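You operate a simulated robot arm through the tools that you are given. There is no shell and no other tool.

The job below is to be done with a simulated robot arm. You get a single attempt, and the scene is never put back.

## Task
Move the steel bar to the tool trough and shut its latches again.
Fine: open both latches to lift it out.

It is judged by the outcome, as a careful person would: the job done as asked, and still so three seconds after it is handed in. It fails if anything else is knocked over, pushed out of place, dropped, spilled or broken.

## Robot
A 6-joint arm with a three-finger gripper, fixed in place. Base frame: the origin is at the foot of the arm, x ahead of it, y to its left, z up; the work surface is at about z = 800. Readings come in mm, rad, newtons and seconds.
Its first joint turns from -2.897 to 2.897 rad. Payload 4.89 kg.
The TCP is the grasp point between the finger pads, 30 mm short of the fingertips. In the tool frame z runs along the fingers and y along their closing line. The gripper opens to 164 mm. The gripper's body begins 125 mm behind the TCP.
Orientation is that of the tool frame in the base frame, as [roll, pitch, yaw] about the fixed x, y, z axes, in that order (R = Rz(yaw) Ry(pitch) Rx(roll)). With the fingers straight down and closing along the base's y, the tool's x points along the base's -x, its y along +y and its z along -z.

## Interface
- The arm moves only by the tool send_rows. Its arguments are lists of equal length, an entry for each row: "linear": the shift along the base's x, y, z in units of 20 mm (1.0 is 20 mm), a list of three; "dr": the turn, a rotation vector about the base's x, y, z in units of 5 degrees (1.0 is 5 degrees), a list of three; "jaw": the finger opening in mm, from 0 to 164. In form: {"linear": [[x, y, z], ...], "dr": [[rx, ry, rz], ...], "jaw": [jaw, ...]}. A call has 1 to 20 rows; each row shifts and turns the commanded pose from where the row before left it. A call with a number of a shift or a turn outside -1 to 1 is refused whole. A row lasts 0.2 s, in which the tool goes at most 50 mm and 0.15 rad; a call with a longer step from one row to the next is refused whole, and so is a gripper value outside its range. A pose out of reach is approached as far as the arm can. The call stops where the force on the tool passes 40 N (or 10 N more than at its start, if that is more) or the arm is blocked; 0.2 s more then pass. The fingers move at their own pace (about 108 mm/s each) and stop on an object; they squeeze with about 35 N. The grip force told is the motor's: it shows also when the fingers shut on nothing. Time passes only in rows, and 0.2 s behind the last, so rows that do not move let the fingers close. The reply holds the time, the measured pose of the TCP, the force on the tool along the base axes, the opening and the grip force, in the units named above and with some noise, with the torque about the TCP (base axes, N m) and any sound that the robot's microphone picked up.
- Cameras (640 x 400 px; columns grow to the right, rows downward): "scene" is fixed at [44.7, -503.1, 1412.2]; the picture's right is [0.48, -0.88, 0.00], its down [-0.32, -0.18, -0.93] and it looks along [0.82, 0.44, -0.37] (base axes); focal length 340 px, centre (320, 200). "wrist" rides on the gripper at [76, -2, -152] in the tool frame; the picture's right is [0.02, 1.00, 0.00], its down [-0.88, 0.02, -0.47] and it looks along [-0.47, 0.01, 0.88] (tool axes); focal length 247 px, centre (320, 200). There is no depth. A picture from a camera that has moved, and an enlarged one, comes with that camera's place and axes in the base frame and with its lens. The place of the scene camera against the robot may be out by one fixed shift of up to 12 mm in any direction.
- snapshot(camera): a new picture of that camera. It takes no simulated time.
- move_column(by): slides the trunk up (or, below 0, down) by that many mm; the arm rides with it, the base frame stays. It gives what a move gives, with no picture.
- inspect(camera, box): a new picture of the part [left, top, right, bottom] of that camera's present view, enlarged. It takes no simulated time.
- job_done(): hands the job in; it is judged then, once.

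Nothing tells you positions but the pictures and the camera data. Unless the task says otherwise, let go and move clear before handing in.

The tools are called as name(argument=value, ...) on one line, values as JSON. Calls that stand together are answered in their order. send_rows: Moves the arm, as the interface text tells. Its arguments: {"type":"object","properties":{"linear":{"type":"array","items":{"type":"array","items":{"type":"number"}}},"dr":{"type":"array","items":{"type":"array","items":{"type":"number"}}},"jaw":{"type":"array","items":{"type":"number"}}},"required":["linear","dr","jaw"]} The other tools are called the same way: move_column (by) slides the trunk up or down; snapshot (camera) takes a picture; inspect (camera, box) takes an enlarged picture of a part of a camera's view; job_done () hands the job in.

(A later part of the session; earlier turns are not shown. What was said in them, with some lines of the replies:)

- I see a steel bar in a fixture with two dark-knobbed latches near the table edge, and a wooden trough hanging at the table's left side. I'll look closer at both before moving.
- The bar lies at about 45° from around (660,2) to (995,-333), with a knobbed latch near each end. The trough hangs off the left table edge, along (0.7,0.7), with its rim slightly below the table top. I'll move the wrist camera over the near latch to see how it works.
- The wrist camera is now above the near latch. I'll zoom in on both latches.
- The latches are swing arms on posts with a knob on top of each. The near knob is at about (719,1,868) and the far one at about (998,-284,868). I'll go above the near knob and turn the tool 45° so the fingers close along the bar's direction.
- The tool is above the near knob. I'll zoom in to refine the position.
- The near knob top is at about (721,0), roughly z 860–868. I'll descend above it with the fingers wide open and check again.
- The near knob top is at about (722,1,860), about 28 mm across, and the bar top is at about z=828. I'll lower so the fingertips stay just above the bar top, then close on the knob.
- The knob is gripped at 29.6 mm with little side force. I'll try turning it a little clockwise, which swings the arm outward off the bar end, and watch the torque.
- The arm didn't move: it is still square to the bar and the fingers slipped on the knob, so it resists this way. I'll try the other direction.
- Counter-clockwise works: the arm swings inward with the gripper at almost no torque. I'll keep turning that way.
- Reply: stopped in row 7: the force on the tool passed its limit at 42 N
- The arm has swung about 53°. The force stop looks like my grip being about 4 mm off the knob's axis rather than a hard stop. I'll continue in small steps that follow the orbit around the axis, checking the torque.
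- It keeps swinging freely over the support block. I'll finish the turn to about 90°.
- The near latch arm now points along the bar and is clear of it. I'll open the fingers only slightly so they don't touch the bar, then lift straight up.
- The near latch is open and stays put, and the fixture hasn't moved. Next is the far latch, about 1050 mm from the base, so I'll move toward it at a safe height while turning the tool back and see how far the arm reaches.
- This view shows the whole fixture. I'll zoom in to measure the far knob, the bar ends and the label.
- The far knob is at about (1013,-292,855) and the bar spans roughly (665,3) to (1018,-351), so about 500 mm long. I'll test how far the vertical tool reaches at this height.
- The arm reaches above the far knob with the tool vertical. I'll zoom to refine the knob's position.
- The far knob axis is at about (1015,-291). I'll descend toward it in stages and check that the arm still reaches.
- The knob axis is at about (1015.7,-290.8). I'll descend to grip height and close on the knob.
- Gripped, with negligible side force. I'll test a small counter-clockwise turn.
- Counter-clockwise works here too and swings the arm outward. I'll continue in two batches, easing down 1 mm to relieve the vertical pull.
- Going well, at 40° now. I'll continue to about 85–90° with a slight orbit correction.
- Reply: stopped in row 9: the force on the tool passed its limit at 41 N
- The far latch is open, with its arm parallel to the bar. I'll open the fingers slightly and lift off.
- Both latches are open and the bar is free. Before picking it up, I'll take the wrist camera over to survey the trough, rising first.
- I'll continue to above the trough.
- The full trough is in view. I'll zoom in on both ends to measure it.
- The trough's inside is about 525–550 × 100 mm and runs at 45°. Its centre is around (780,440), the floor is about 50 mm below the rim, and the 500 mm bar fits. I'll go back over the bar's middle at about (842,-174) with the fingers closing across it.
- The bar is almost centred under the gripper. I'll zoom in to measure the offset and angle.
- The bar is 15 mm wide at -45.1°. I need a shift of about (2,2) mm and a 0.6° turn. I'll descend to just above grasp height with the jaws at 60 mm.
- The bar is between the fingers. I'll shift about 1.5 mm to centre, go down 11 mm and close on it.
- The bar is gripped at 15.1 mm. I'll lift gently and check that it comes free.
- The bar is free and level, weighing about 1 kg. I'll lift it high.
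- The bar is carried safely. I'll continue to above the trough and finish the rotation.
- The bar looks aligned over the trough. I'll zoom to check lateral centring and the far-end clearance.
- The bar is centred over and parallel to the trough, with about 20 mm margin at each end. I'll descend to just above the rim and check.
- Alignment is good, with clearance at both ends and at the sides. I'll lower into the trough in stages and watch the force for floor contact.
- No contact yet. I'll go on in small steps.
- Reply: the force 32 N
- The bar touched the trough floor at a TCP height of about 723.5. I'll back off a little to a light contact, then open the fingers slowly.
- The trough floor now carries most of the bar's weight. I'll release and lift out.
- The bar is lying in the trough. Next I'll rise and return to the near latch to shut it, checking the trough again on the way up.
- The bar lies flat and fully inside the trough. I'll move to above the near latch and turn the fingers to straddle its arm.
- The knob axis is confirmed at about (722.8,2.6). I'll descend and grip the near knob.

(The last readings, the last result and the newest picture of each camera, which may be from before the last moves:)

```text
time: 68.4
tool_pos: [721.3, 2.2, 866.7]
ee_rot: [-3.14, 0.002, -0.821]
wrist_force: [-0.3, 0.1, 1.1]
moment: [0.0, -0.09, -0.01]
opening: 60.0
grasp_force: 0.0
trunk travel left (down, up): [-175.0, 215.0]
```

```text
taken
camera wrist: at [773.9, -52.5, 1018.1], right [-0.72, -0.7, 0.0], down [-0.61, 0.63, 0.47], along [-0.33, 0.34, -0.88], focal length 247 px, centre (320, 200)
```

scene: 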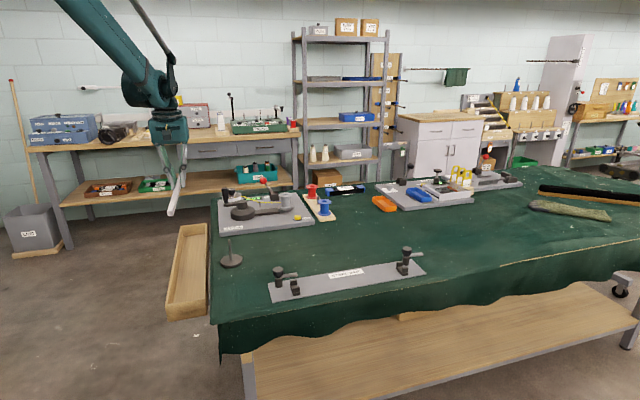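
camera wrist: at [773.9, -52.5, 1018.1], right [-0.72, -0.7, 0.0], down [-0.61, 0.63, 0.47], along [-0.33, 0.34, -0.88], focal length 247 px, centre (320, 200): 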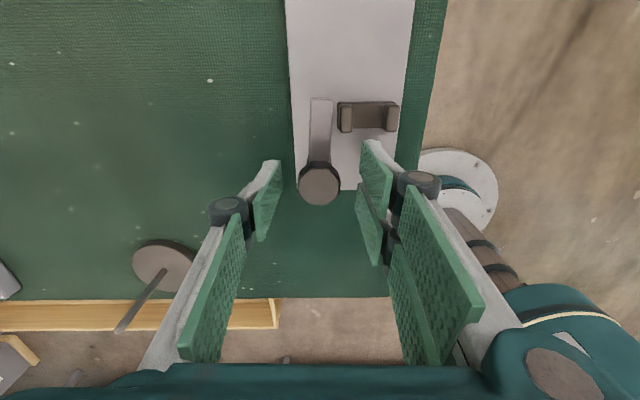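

The knob is centred between the fingers. I'll close on it and start turning clockwise to shut.

send_rows(linear=[[0, 0, -0.1], [0, 0, 0], [0, 0, 0], [0, 0, 0], [0, 0, 0], [0, 0, 0]], dr=[[0, 0, 0], [0, 0, 0], [0, 0, 0], [0, 0, -0.8], [0, 0, -0.8], [0, 0, -0.8]], jaw=[20, 20, 20, 20, 20, 20])

snapshot(camera="wrist")

```text
time: 69.6
tool_pos: [722.5, 4.0, 863.8]
ee_rot: [-3.138, 0.002, -0.939]
wrist_force: [0.4, 3.7, 18.2]
moment: [0.03, 0.15, -0.02]
opening: 29.2
grasp_force: 44.7
trunk travel left (down, up): [-175.0, 215.0]
stopped in row 5: the force on the tool passed its limit at 40 N (the readings are from after the stop); the commanded pose is now the measured one
```

```text
taken
camera wrist: at [767.8, -57.9, 1016.6], right [-0.79, -0.61, 0.0], down [-0.54, 0.7, 0.47], along [-0.29, 0.38, -0.88], focal length 247 px, centre (320, 200)
```

wrist: 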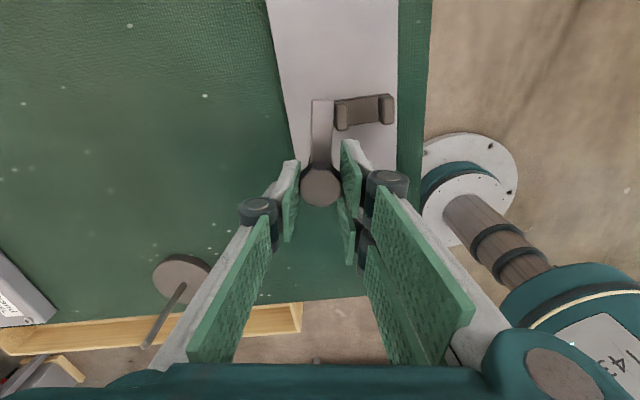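

It moved about 7° and then hit the force limit, likely from slight mis-centring, and the command has now re-centred itself. I'll continue in gentler steps.

send_rows(linear=[[0, 0, 0.05], [0, 0, 0], [0, 0, 0], [0, 0, 0]], dr=[[0, 0, -0.6], [0, 0, -0.6], [0, 0, -0.6], [0, 0, -0.6]], jaw=[20, 20, 20, 20])

snapshot(camera="wrist")

```text
time: 70.6
tool_pos: [722.9, 3.1, 863.6]
ee_rot: [-3.137, 0.001, -1.15]
wrist_force: [5.5, 6.2, 11.2]
moment: [0.35, 0.17, 0.03]
opening: 29.4
grasp_force: 44.9
trunk travel left (down, up): [-175.0, 215.0]
```

```text
taken
camera wrist: at [754.4, -66.1, 1016.6], right [-0.9, -0.43, 0.0], down [-0.38, 0.8, 0.47], along [-0.2, 0.43, -0.88], focal length 247 px, centre (320, 200)
```

wrist: 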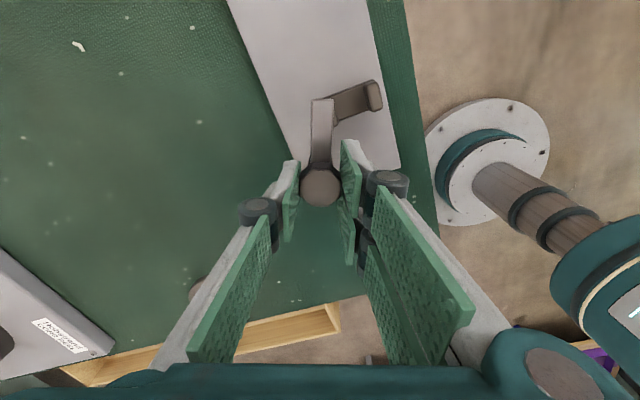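

It's turning smoothly with the arm. I'll continue.

send_rows(linear=[[0.012, 0.012, 0.02], [0, 0, 0], [0, 0, 0], [0, 0, 0], [0, 0, 0], [0, 0, 0], [0, 0, 0]], dr=[[0, 0, -0.8], [0, 0, -0.8], [0, 0, -0.8], [0, 0, -0.8], [0, 0, -0.8], [0, 0, -0.8], [0, 0, -0.8]], jaw=[20, 20, 20, 20, 20, 20, 20])

snapshot(camera="wrist")

```text
time: 72.2
tool_pos: [723.6, 3.8, 862.7]
ee_rot: [-3.139, 0.002, -1.638]
wrist_force: [11.3, 8.2, 0.8]
moment: [0.18, -0.09, 0.03]
opening: 29.3
grasp_force: 44.8
trunk travel left (down, up): [-175.0, 215.0]
```

```text
taken
camera wrist: at [718.7, -73.2, 1016.5], right [-1.0, 0.05, 0.0], down [0.04, 0.88, 0.47], along [0.02, 0.47, -0.88], focal length 247 px, centre (320, 200)
```

wrist: 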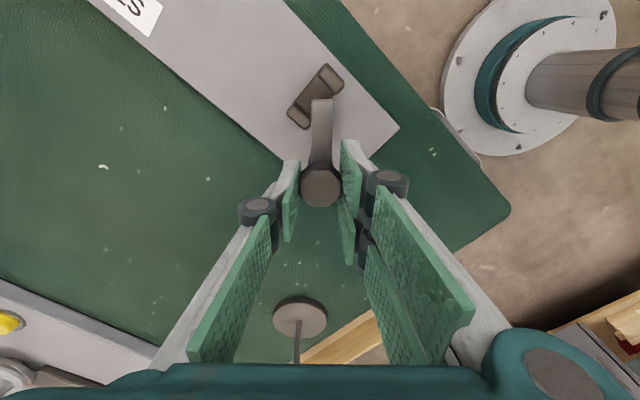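

send_rows(linear=[[0.02, 0.015, 0], [0.01, 0, 0], [0, 0, 0], [0, 0, 0], [0, 0, 0], [0, 0, 0]], dr=[[0, 0, -0.8], [0, 0, -0.8], [0, 0, -0.8], [0, 0, -0.8], [0, 0, -0.8], [0, 0, -0.8]], jaw=[20, 20, 20, 20, 20, 20])

snapshot(camera="wrist")

```text
time: 73.6
tool_pos: [724.4, 2.7, 863.4]
ee_rot: [-3.141, 0.0, -2.057]
wrist_force: [0.6, -4.7, -21.3]
moment: [0.03, -0.04, 0.06]
opening: 29.5
grasp_force: 45.0
trunk travel left (down, up): [-175.0, 215.0]
```

```text
taken
camera wrist: at [688.6, -65.2, 1016.6], right [-0.89, 0.45, 0.0], down [0.39, 0.79, 0.47], along [0.21, 0.42, -0.88], focal length 247 px, centre (320, 200)
```

wrist: 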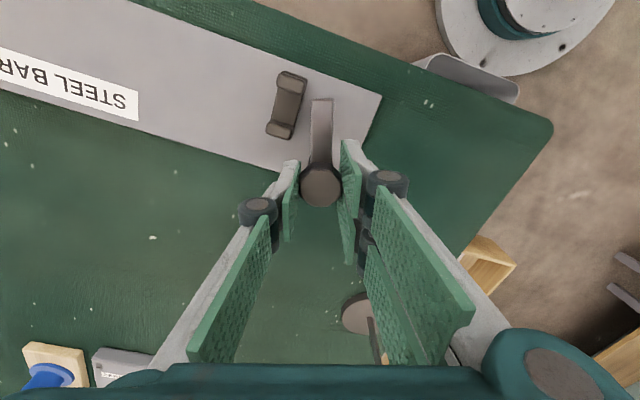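

send_rows(linear=[[0, 0, -0.04], [0, 0, 0], [0, 0, 0], [0, 0, 0]], dr=[[0, 0, -0.8], [0, 0, -0.8], [0, 0, -0.8], [0, 0, -0.8]], jaw=[20, 20, 20, 20])

snapshot(camera="wrist")

```text
time: 74.6
tool_pos: [725.5, 2.6, 863.4]
ee_rot: [-3.139, 0.001, -2.336]
wrist_force: [14.5, -12.3, 10.7]
moment: [-0.61, 0.27, 0.05]
opening: 29.5
grasp_force: 45.8
trunk travel left (down, up): [-175.0, 215.0]
```

```text
taken
camera wrist: at [671.1, -53.2, 1016.5], right [-0.74, 0.68, 0.0], down [0.6, 0.65, 0.47], along [0.32, 0.35, -0.88], focal length 247 px, centre (320, 200)
```

wrist: 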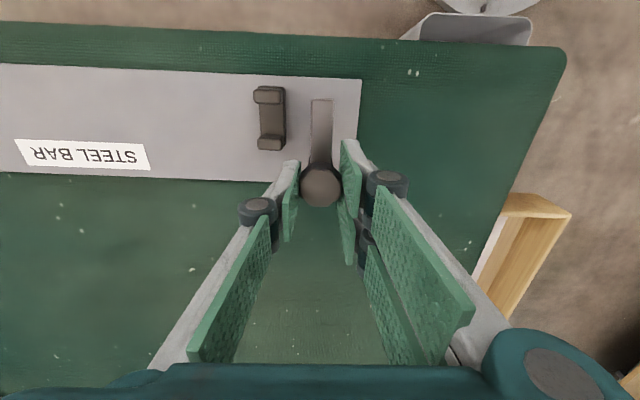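

The arm is nearly square again. I'll turn a few more degrees until the closed stop shows as torque, easing the side force.

send_rows(linear=[[0.025, -0.02, 0], [0, 0, 0]], dr=[[0, 0, -0.4], [0, 0, -0.4]], jaw=[20, 20])

inspect(camera="wrist", box=[240, 60, 400, 220])

```text
time: 75.2
tool_pos: [724.5, 2.9, 864.3]
ee_rot: [-3.139, 0.002, -2.408]
wrist_force: [7.6, -14.9, 0.9]
moment: [-0.3, 0.09, 0.5]
opening: 29.3
grasp_force: 45.3
trunk travel left (down, up): [-175.0, 215.0]
```

```text
2.50 times, centred on (320, 140) of wrist
camera zoom: at [667.4, -49.7, 1016.4], right [-0.69, 0.73, 0.0], down [0.64, 0.61, 0.47], along [0.35, 0.32, -0.88], focal length 617 px, centre (320, 350)
```

zoom: 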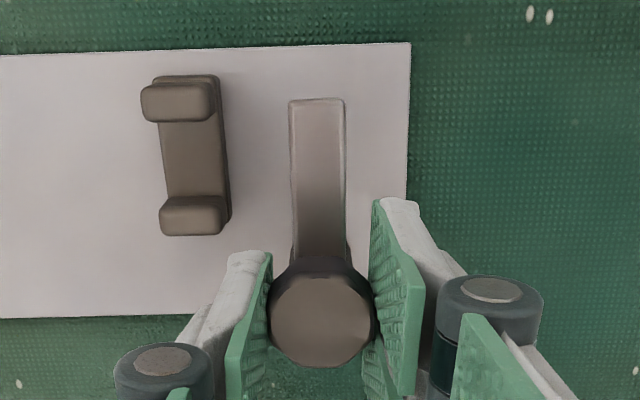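

Torque has risen to 0.5 N·m, the same value as at the closed stop originally, and the arm is square again, so the near latch is shut. I'll release and lift.

send_rows(linear=[[0, 0, 0], [0, 0, 0], [0, 0, 0.5], [0, 0, 1], [0, 0, 1], [0, 0, 1], [0, 0, 1], [0, 0, 0.5]], dr=[[0, 0, 0], [0, 0, 0], [0, 0, 0], [0, 0, 0], [0, 0, 0], [0, 0, 0], [0, 0, 0], [0, 0, 0]], jaw=[50, 50, 50, 50, 50, 50, 50, 50])

snapshot(camera="wrist")

inspect(camera="scene", box=[250, 230, 450, 310])

```text
time: 77.0
tool_pos: [724.5, 3.3, 965.4]
ee_rot: [-3.141, 0.003, -2.406]
wrist_force: [-0.8, 0.8, 0.5]
moment: [0.01, -0.01, 0.01]
opening: 50.0
grasp_force: 0.0
trunk travel left (down, up): [-175.0, 215.0]
```

```text
taken
camera wrist: at [668.2, -50.2, 1117.2], right [-0.69, 0.73, 0.0], down [0.64, 0.61, 0.47], along [0.35, 0.32, -0.88], focal length 247 px, centre (320, 200)
```

wrist: 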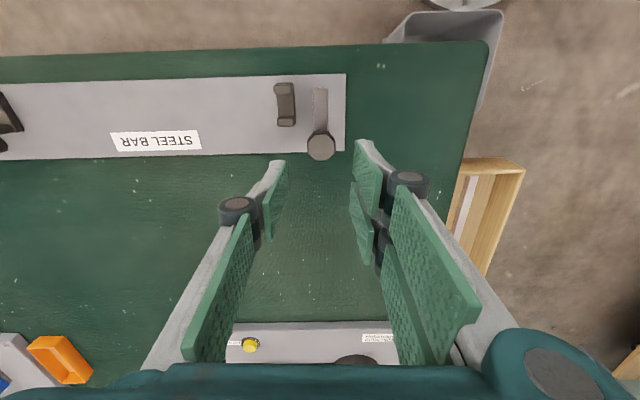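

```text
3.20 times, centred on (350, 270) of scene
camera zoom: at [44.7, -503.1, 1412.2], right [0.48, -0.88, 0.0], down [-0.32, -0.18, -0.93], along [0.82, 0.44, -0.37], focal length 1089 px, centre (224, -24)
```

zoom: 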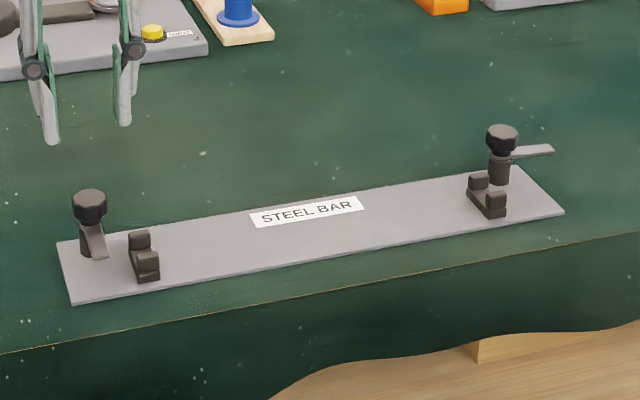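

The near latch is shut and the base plate hasn't moved. I'll move to the far latch, turning the fingers to straddle its open arm.

send_rows(linear=[[0.81, -0.817, 0.1], [0.81, -0.817, 0.1], [0.81, -0.817, 0], [0.81, -0.817, 0], [0.81, -0.817, 0], [0.81, -0.817, 0], [0.81, -0.817, 0], [0.81, -0.817, 0], [0.81, -0.817, 0], [0.81, -0.817, 0], [0.81, -0.817, 0], [0.81, -0.817, 0], [0.81, -0.817, 0], [0.81, -0.817, 0], [0.81, -0.817, 0], [0.81, -0.817, 0], [0.81, -0.817, 0], [0.81, -0.817, 0]], dr=[[0, 0, 0.965], [0, 0, 0.965], [0, 0, 0.965], [0, 0, 0.965], [0, 0, 0.965], [0, 0, 0.965], [0, 0, 0.965], [0, 0, 0.965], [0, 0, 0.965], [0, 0, 0.965], [0, 0, 0.965], [0, 0, 0.965], [0, 0, 0.965], [0, 0, 0.965], [0, 0, 0.965], [0, 0, 0.965], [0, 0, 0.965], [0, 0, 0.965]], jaw=[60, 60, 60, 60, 60, 60, 60, 60, 60, 60, 60, 60, 60, 60, 60, 60, 60, 60])

snapshot(camera="wrist")

```text
time: 80.8
tool_pos: [1016.0, -291.2, 968.1]
ee_rot: [-3.14, 0.001, -0.89]
wrist_force: [-0.9, 1.1, 0.1]
moment: [-0.1, -0.02, 0.02]
opening: 59.9
grasp_force: 0.0
trunk travel left (down, up): [-175.0, 215.0]
```

```text
taken
camera wrist: at [1064.5, -349.0, 1121.6], right [-0.76, -0.65, 0.0], down [-0.57, 0.67, 0.47], along [-0.31, 0.36, -0.88], focal length 247 px, centre (320, 200)
```

wrist: 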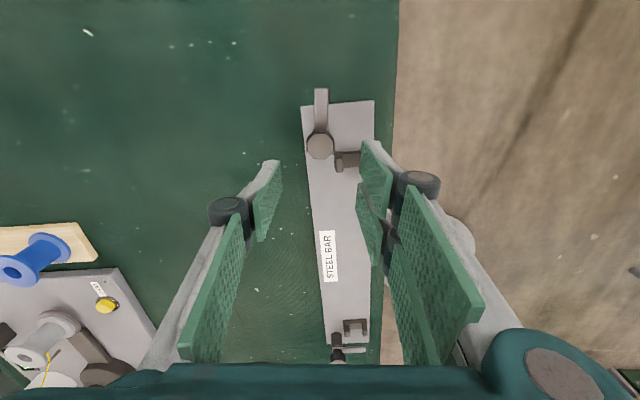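

inspect(camera="wrist", box=[270, 75, 370, 175])

```text
4.00 times, centred on (320, 125) of wrist
camera zoom: at [1064.5, -349.0, 1121.6], right [-0.76, -0.65, 0.0], down [-0.57, 0.67, 0.47], along [-0.31, 0.36, -0.88], focal length 988 px, centre (320, 500)
```

zoom: 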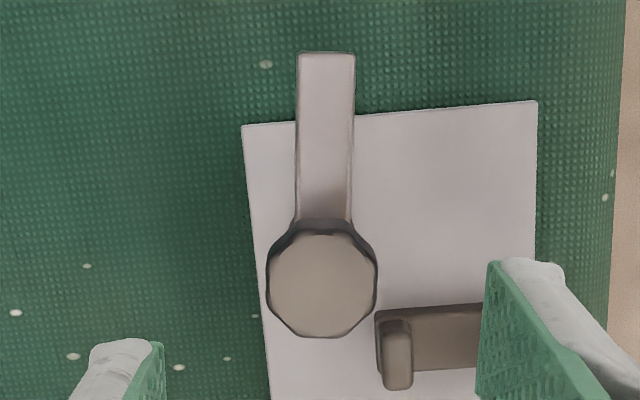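

The gripper is well aligned over the far knob. I'll descend and grip it.

send_rows(linear=[[0, -0.005, -0.87], [0, 0, -0.87], [0, 0, -0.87], [0, 0, -0.87], [0, 0, -0.87], [0, 0, -0.85]], dr=[[0, 0, 0], [0, 0, 0], [0, 0, 0], [0, 0, 0], [0, 0, 0], [0, 0, 0]], jaw=[52, 52, 52, 52, 52, 52])

snapshot(camera="wrist")

```text
time: 82.2
tool_pos: [1014.8, -291.3, 862.8]
ee_rot: [-3.135, 0.002, -0.888]
wrist_force: [0.0, -0.4, 0.4]
moment: [-0.03, -0.07, 0.02]
opening: 51.7
grasp_force: 0.0
trunk travel left (down, up): [-175.0, 215.0]
```

```text
taken
camera wrist: at [1063.0, -349.0, 1015.5], right [-0.76, -0.65, 0.0], down [-0.57, 0.67, 0.47], along [-0.3, 0.36, -0.88], focal length 247 px, centre (320, 200)
```

wrist: 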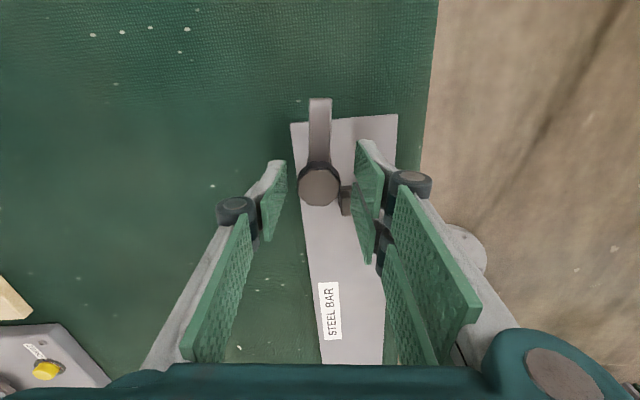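

send_rows(linear=[[0.05, 0.03, 0.05], [0, 0, 0], [0, 0, 0], [0, 0, 0]], dr=[[0, 0, 0], [0, 0, 0], [0, 0, 0], [0, 0, 0]], jaw=[52, 20, 20, 20])

```text
time: 83.2
tool_pos: [1015.6, -290.5, 864.0]
ee_rot: [-3.141, 0.003, -0.888]
wrist_force: [-4.9, -0.4, -2.7]
moment: [-0.15, 0.13, -0.01]
opening: 29.6
grasp_force: 45.2
trunk travel left (down, up): [-175.0, 215.0]
```

The far knob is gripped with small forces. I'll turn clockwise to shut it.

send_rows(linear=[[0, 0, 0], [0, 0, 0], [0, 0, 0], [0, 0, 0], [0, 0, 0]], dr=[[0, 0, -0.7], [0, 0, -0.8], [0, 0, -0.8], [0, 0, -0.8], [0, 0, -0.8]], jaw=[20, 20, 20, 20, 20])

snapshot(camera="wrist")

```text
time: 84.4
tool_pos: [1015.5, -289.4, 863.8]
ee_rot: [-3.141, 0.0, -1.231]
wrist_force: [-14.7, -1.7, -16.9]
moment: [0.01, 0.32, -0.01]
opening: 29.4
grasp_force: 45.0
trunk travel left (down, up): [-175.0, 215.0]
```

```text
taken
camera wrist: at [1042.5, -361.7, 1016.4], right [-0.94, -0.35, 0.0], down [-0.31, 0.82, 0.47], along [-0.17, 0.44, -0.88], focal length 247 px, centre (320, 200)
```

wrist: 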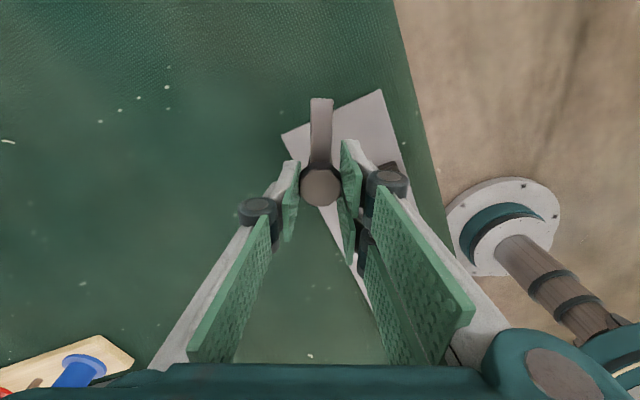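

It's swinging back fine. I'll relieve the side and vertical load slightly and keep going.

send_rows(linear=[[-0.03, 0, -0.03], [0, 0, 0], [0, 0, 0], [0, 0, 0], [0, 0, 0], [0, 0, 0]], dr=[[0, 0, -0.8], [0, 0, -0.8], [0, 0, -0.8], [0, 0, -0.8], [0, 0, -0.8], [0, 0, -0.8]], jaw=[20, 20, 20, 20, 20, 20])

snapshot(camera="wrist")

```text
time: 85.8
tool_pos: [1017.4, -290.4, 863.4]
ee_rot: [-3.139, 0.002, -1.651]
wrist_force: [8.0, -1.9, -4.7]
moment: [0.11, 0.04, 0.01]
opening: 29.3
grasp_force: 45.5
trunk travel left (down, up): [-175.0, 215.0]
```

```text
taken
camera wrist: at [1011.4, -366.4, 1016.5], right [-1.0, 0.06, 0.0], down [0.05, 0.88, 0.47], along [0.03, 0.47, -0.88], focal length 247 px, centre (320, 200)
```

wrist: 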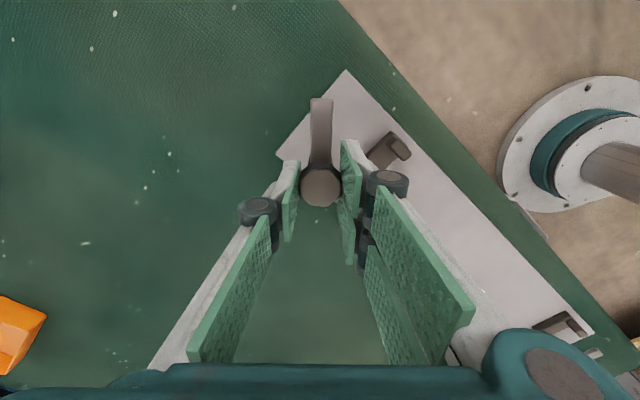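

send_rows(linear=[[0.02, 0, 0], [0, 0, 0], [0, 0, 0], [0, 0, 0], [0, 0, 0], [0, 0, 0]], dr=[[0, 0, -0.8], [0, 0, -0.8], [0, 0, -0.8], [0, 0, -0.8], [0, 0, -0.8], [0, 0, -0.8]], jaw=[20, 20, 20, 20, 20, 20])

snapshot(camera="wrist")

```text
time: 87.2
tool_pos: [1016.4, -290.0, 863.2]
ee_rot: [-3.137, 0.003, -2.067]
wrist_force: [35.8, -1.3, 7.4]
moment: [0.19, -0.65, 0.04]
opening: 29.6
grasp_force: 45.2
trunk travel left (down, up): [-175.0, 215.0]
```

```text
taken
camera wrist: at [981.2, -358.1, 1016.5], right [-0.89, 0.46, 0.0], down [0.4, 0.78, 0.47], along [0.22, 0.42, -0.88], focal length 247 px, centre (320, 200)
```

wrist: 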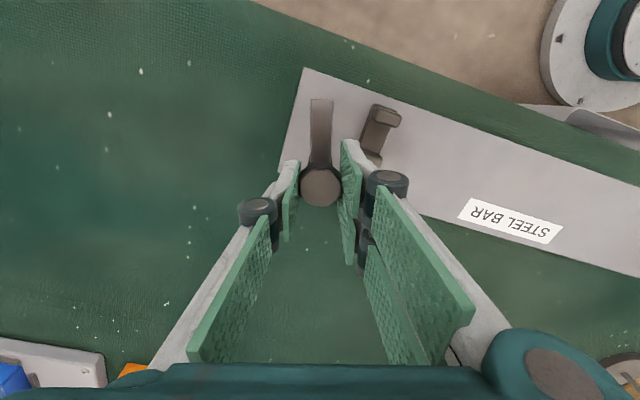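

Side force has built up to 36 N in +x. I'll relieve it before turning further.

send_rows(linear=[[0.06, 0, 0]], dr=[[0, 0, 0]], jaw=[20])

```text
time: 87.6
tool_pos: [1017.4, -289.2, 863.9]
ee_rot: [-3.138, 0.001, -2.066]
wrist_force: [22.9, -0.2, 0.5]
moment: [0.48, -0.51, 0.02]
opening: 29.5
grasp_force: 45.1
trunk travel left (down, up): [-175.0, 215.0]
```

send_rows(linear=[[0.09, 0, 0], [0.01, -0.01, 0], [0.01, -0.01, 0], [0.01, -0.01, 0]], dr=[[0, 0, 0], [0, 0, -0.8], [0, 0, -0.8], [0, 0, -0.8]], jaw=[20, 20, 20, 20])

snapshot(camera="wrist")

```text
time: 88.5
tool_pos: [1018.0, -289.5, 864.3]
ee_rot: [3.141, 0.0, -2.223]
wrist_force: [-7.0, 3.9, -1.0]
moment: [0.37, 0.03, -0.03]
opening: 29.4
grasp_force: 44.9
trunk travel left (down, up): [-175.0, 215.0]
stopped in row 4: the force on the tool passed its limit at 42 N (the readings are from after the stop); the commanded pose is now the measured one
```

```text
taken
camera wrist: at [972.0, -352.1, 1016.7], right [-0.81, 0.59, 0.0], down [0.52, 0.71, 0.47], along [0.28, 0.38, -0.88], focal length 247 px, centre (320, 200)
```

wrist: 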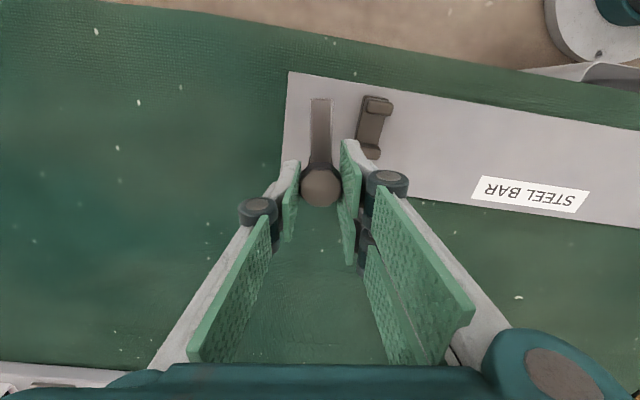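

The stop relaxed the grip and about 8° remain. I'll continue gently.

send_rows(linear=[[0, 0, 0], [0, 0, 0]], dr=[[0, 0, -0.5], [0, 0, -0.5]], jaw=[20, 20])

inspect(camera="scene", box=[250, 230, 450, 310])

```text
time: 89.1
tool_pos: [1018.2, -290.8, 863.7]
ee_rot: [3.141, 0.001, -2.313]
wrist_force: [-6.9, 3.4, -0.6]
moment: [-0.23, 0.35, -0.01]
opening: 29.3
grasp_force: 44.8
trunk travel left (down, up): [-175.0, 215.0]
```

```text
3.20 times, centred on (350, 270) of scene
camera zoom: at [44.7, -503.1, 1412.2], right [0.48, -0.88, 0.0], down [-0.32, -0.18, -0.93], along [0.82, 0.44, -0.37], focal length 1089 px, centre (224, -24)
```

zoom: 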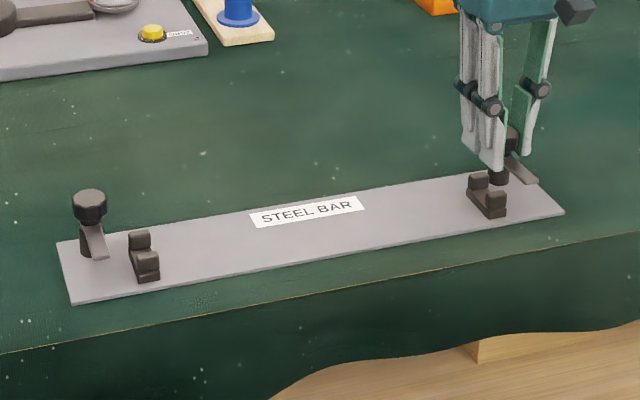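

send_rows(linear=[[0, 0, 0], [0, 0, 0]], dr=[[0, 0, -0.4], [0, 0, -0.4]], jaw=[20, 20])

inspect(camera="wrist", box=[240, 60, 400, 220])

```text
time: 89.7
tool_pos: [1018.3, -290.9, 864.8]
ee_rot: [3.141, 0.001, -2.382]
wrist_force: [-11.7, 2.4, -5.5]
moment: [0.11, 0.04, 0.51]
opening: 29.4
grasp_force: 45.5
trunk travel left (down, up): [-175.0, 215.0]
```

```text
2.50 times, centred on (320, 140) of wrist
camera zoom: at [962.9, -344.6, 1016.7], right [-0.7, 0.71, 0.0], down [0.63, 0.62, 0.47], along [0.34, 0.33, -0.88], focal length 617 px, centre (320, 350)
```

zoom: 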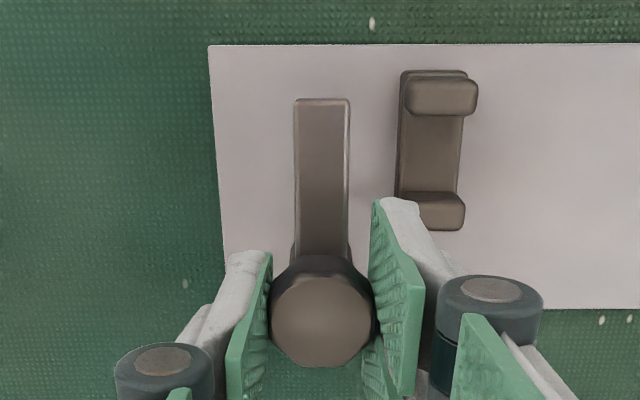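

The torque is again 0.5 N·m, which is the closed stop, and the arm is square to the plate, so the far latch is shut. I'll release, lift and back away.

send_rows(linear=[[0, 0, 0], [0, 0, 0], [0, 0, 0.5], [0, 0, 1], [0, 0, 1], [0, 0, 1], [0, 0, 1], [0, 0, 1], [0, 0, 1], [-0.5, 0.5, 1], [-1, 1, 0.5], [-1, 1, 0], [-1, 1, 0], [-1, 1, 0], [-1, 1, 0]], dr=[[0, 0, 0], [0, 0, 0], [0, 0, 0], [0, 0, 0], [0, 0, 0], [0, 0, 0], [0, 0, 0], [0, 0, 0], [0, 0, 0], [0, 0, 0], [0, 0, 0], [0, 0, 0], [0, 0, 0], [0, 0, 0], [0, 0, 0]], jaw=[50, 50, 50, 50, 50, 50, 50, 50, 50, 50, 50, 50, 50, 50, 50])

snapshot(camera="scene")

inspect(camera="scene", box=[250, 230, 450, 310])

snapshot(camera="wrist")

inspect(camera="scene", box=[150, 210, 250, 330])

```text
time: 92.9
tool_pos: [910.2, -178.7, 1023.6]
ee_rot: [-3.141, 0.0, -2.382]
wrist_force: [1.6, -1.9, -0.4]
moment: [0.15, 0.13, 0.05]
opening: 49.8
grasp_force: 0.0
trunk travel left (down, up): [-175.0, 215.0]
```

```text
taken
```

scene: 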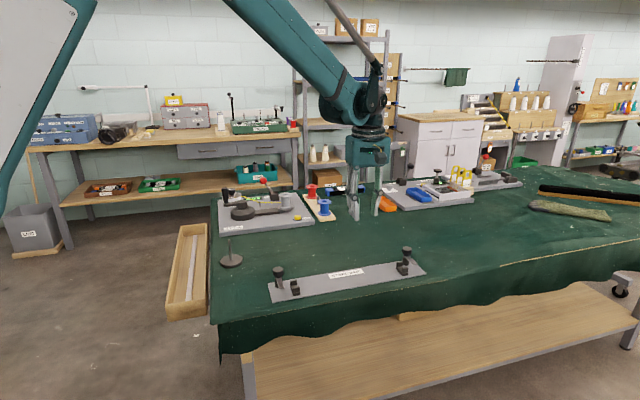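

```text
3.20 times, centred on (350, 270) of scene
camera zoom: at [44.7, -503.1, 1412.2], right [0.48, -0.88, 0.0], down [-0.32, -0.18, -0.93], along [0.82, 0.44, -0.37], focal length 1089 px, centre (224, -24)
```

zoom: 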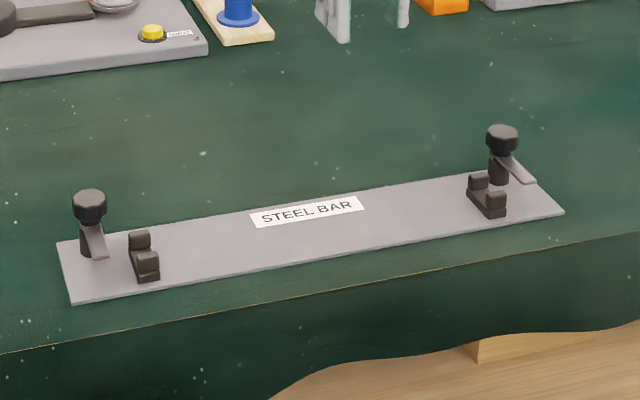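

```text
taken
camera wrist: at [855.4, -233.5, 1175.7], right [-0.7, 0.71, 0.0], down [0.63, 0.62, 0.47], along [0.34, 0.33, -0.88], focal length 247 px, centre (320, 200)
```

wrist: 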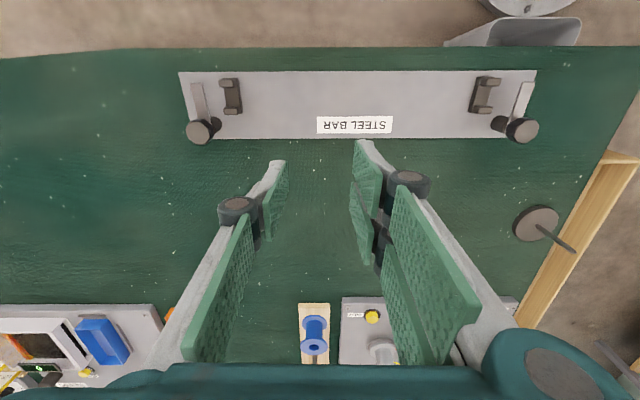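

```text
3.33 times, centred on (200, 270) of scene
camera zoom: at [44.7, -503.1, 1412.2], right [0.48, -0.88, 0.0], down [-0.32, -0.18, -0.93], along [0.82, 0.44, -0.37], focal length 1134 px, centre (720, -33)
```

zoom: 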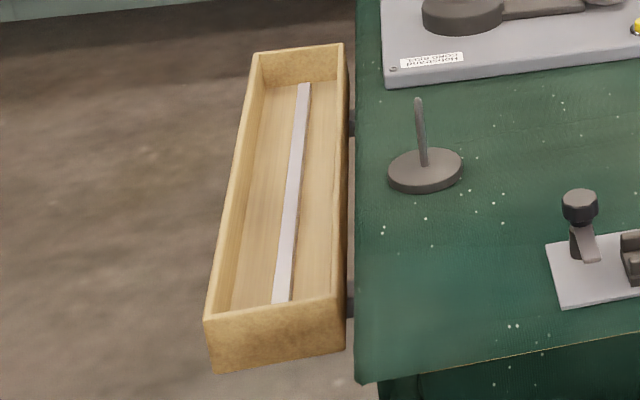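

Both latches are shut, the bar lies flat in the trough, nothing else has moved and the gripper is clear. I'm handing the job in.

job_done()

```text
The job is handed in.
```

The steel bar is now lying flat inside the tool trough, and both latches are shut again. I opened both latches to lift it out.

- **Latches:** I turned each one back until it reached its closed stop. Both arms are square to the base plate, as they were at the start.
- **Surroundings:** In the last pictures the base plate and the objects around it look undisturbed.
- **Force limit:** While I turned the latches, the arm stopped four times at its force limit of about 40 N. This was probably because my grip was slightly off the knob's axis. Each time the load eased and I carried on.
- **Handover:** The gripper is open and clear of everything, and the job is handed in.
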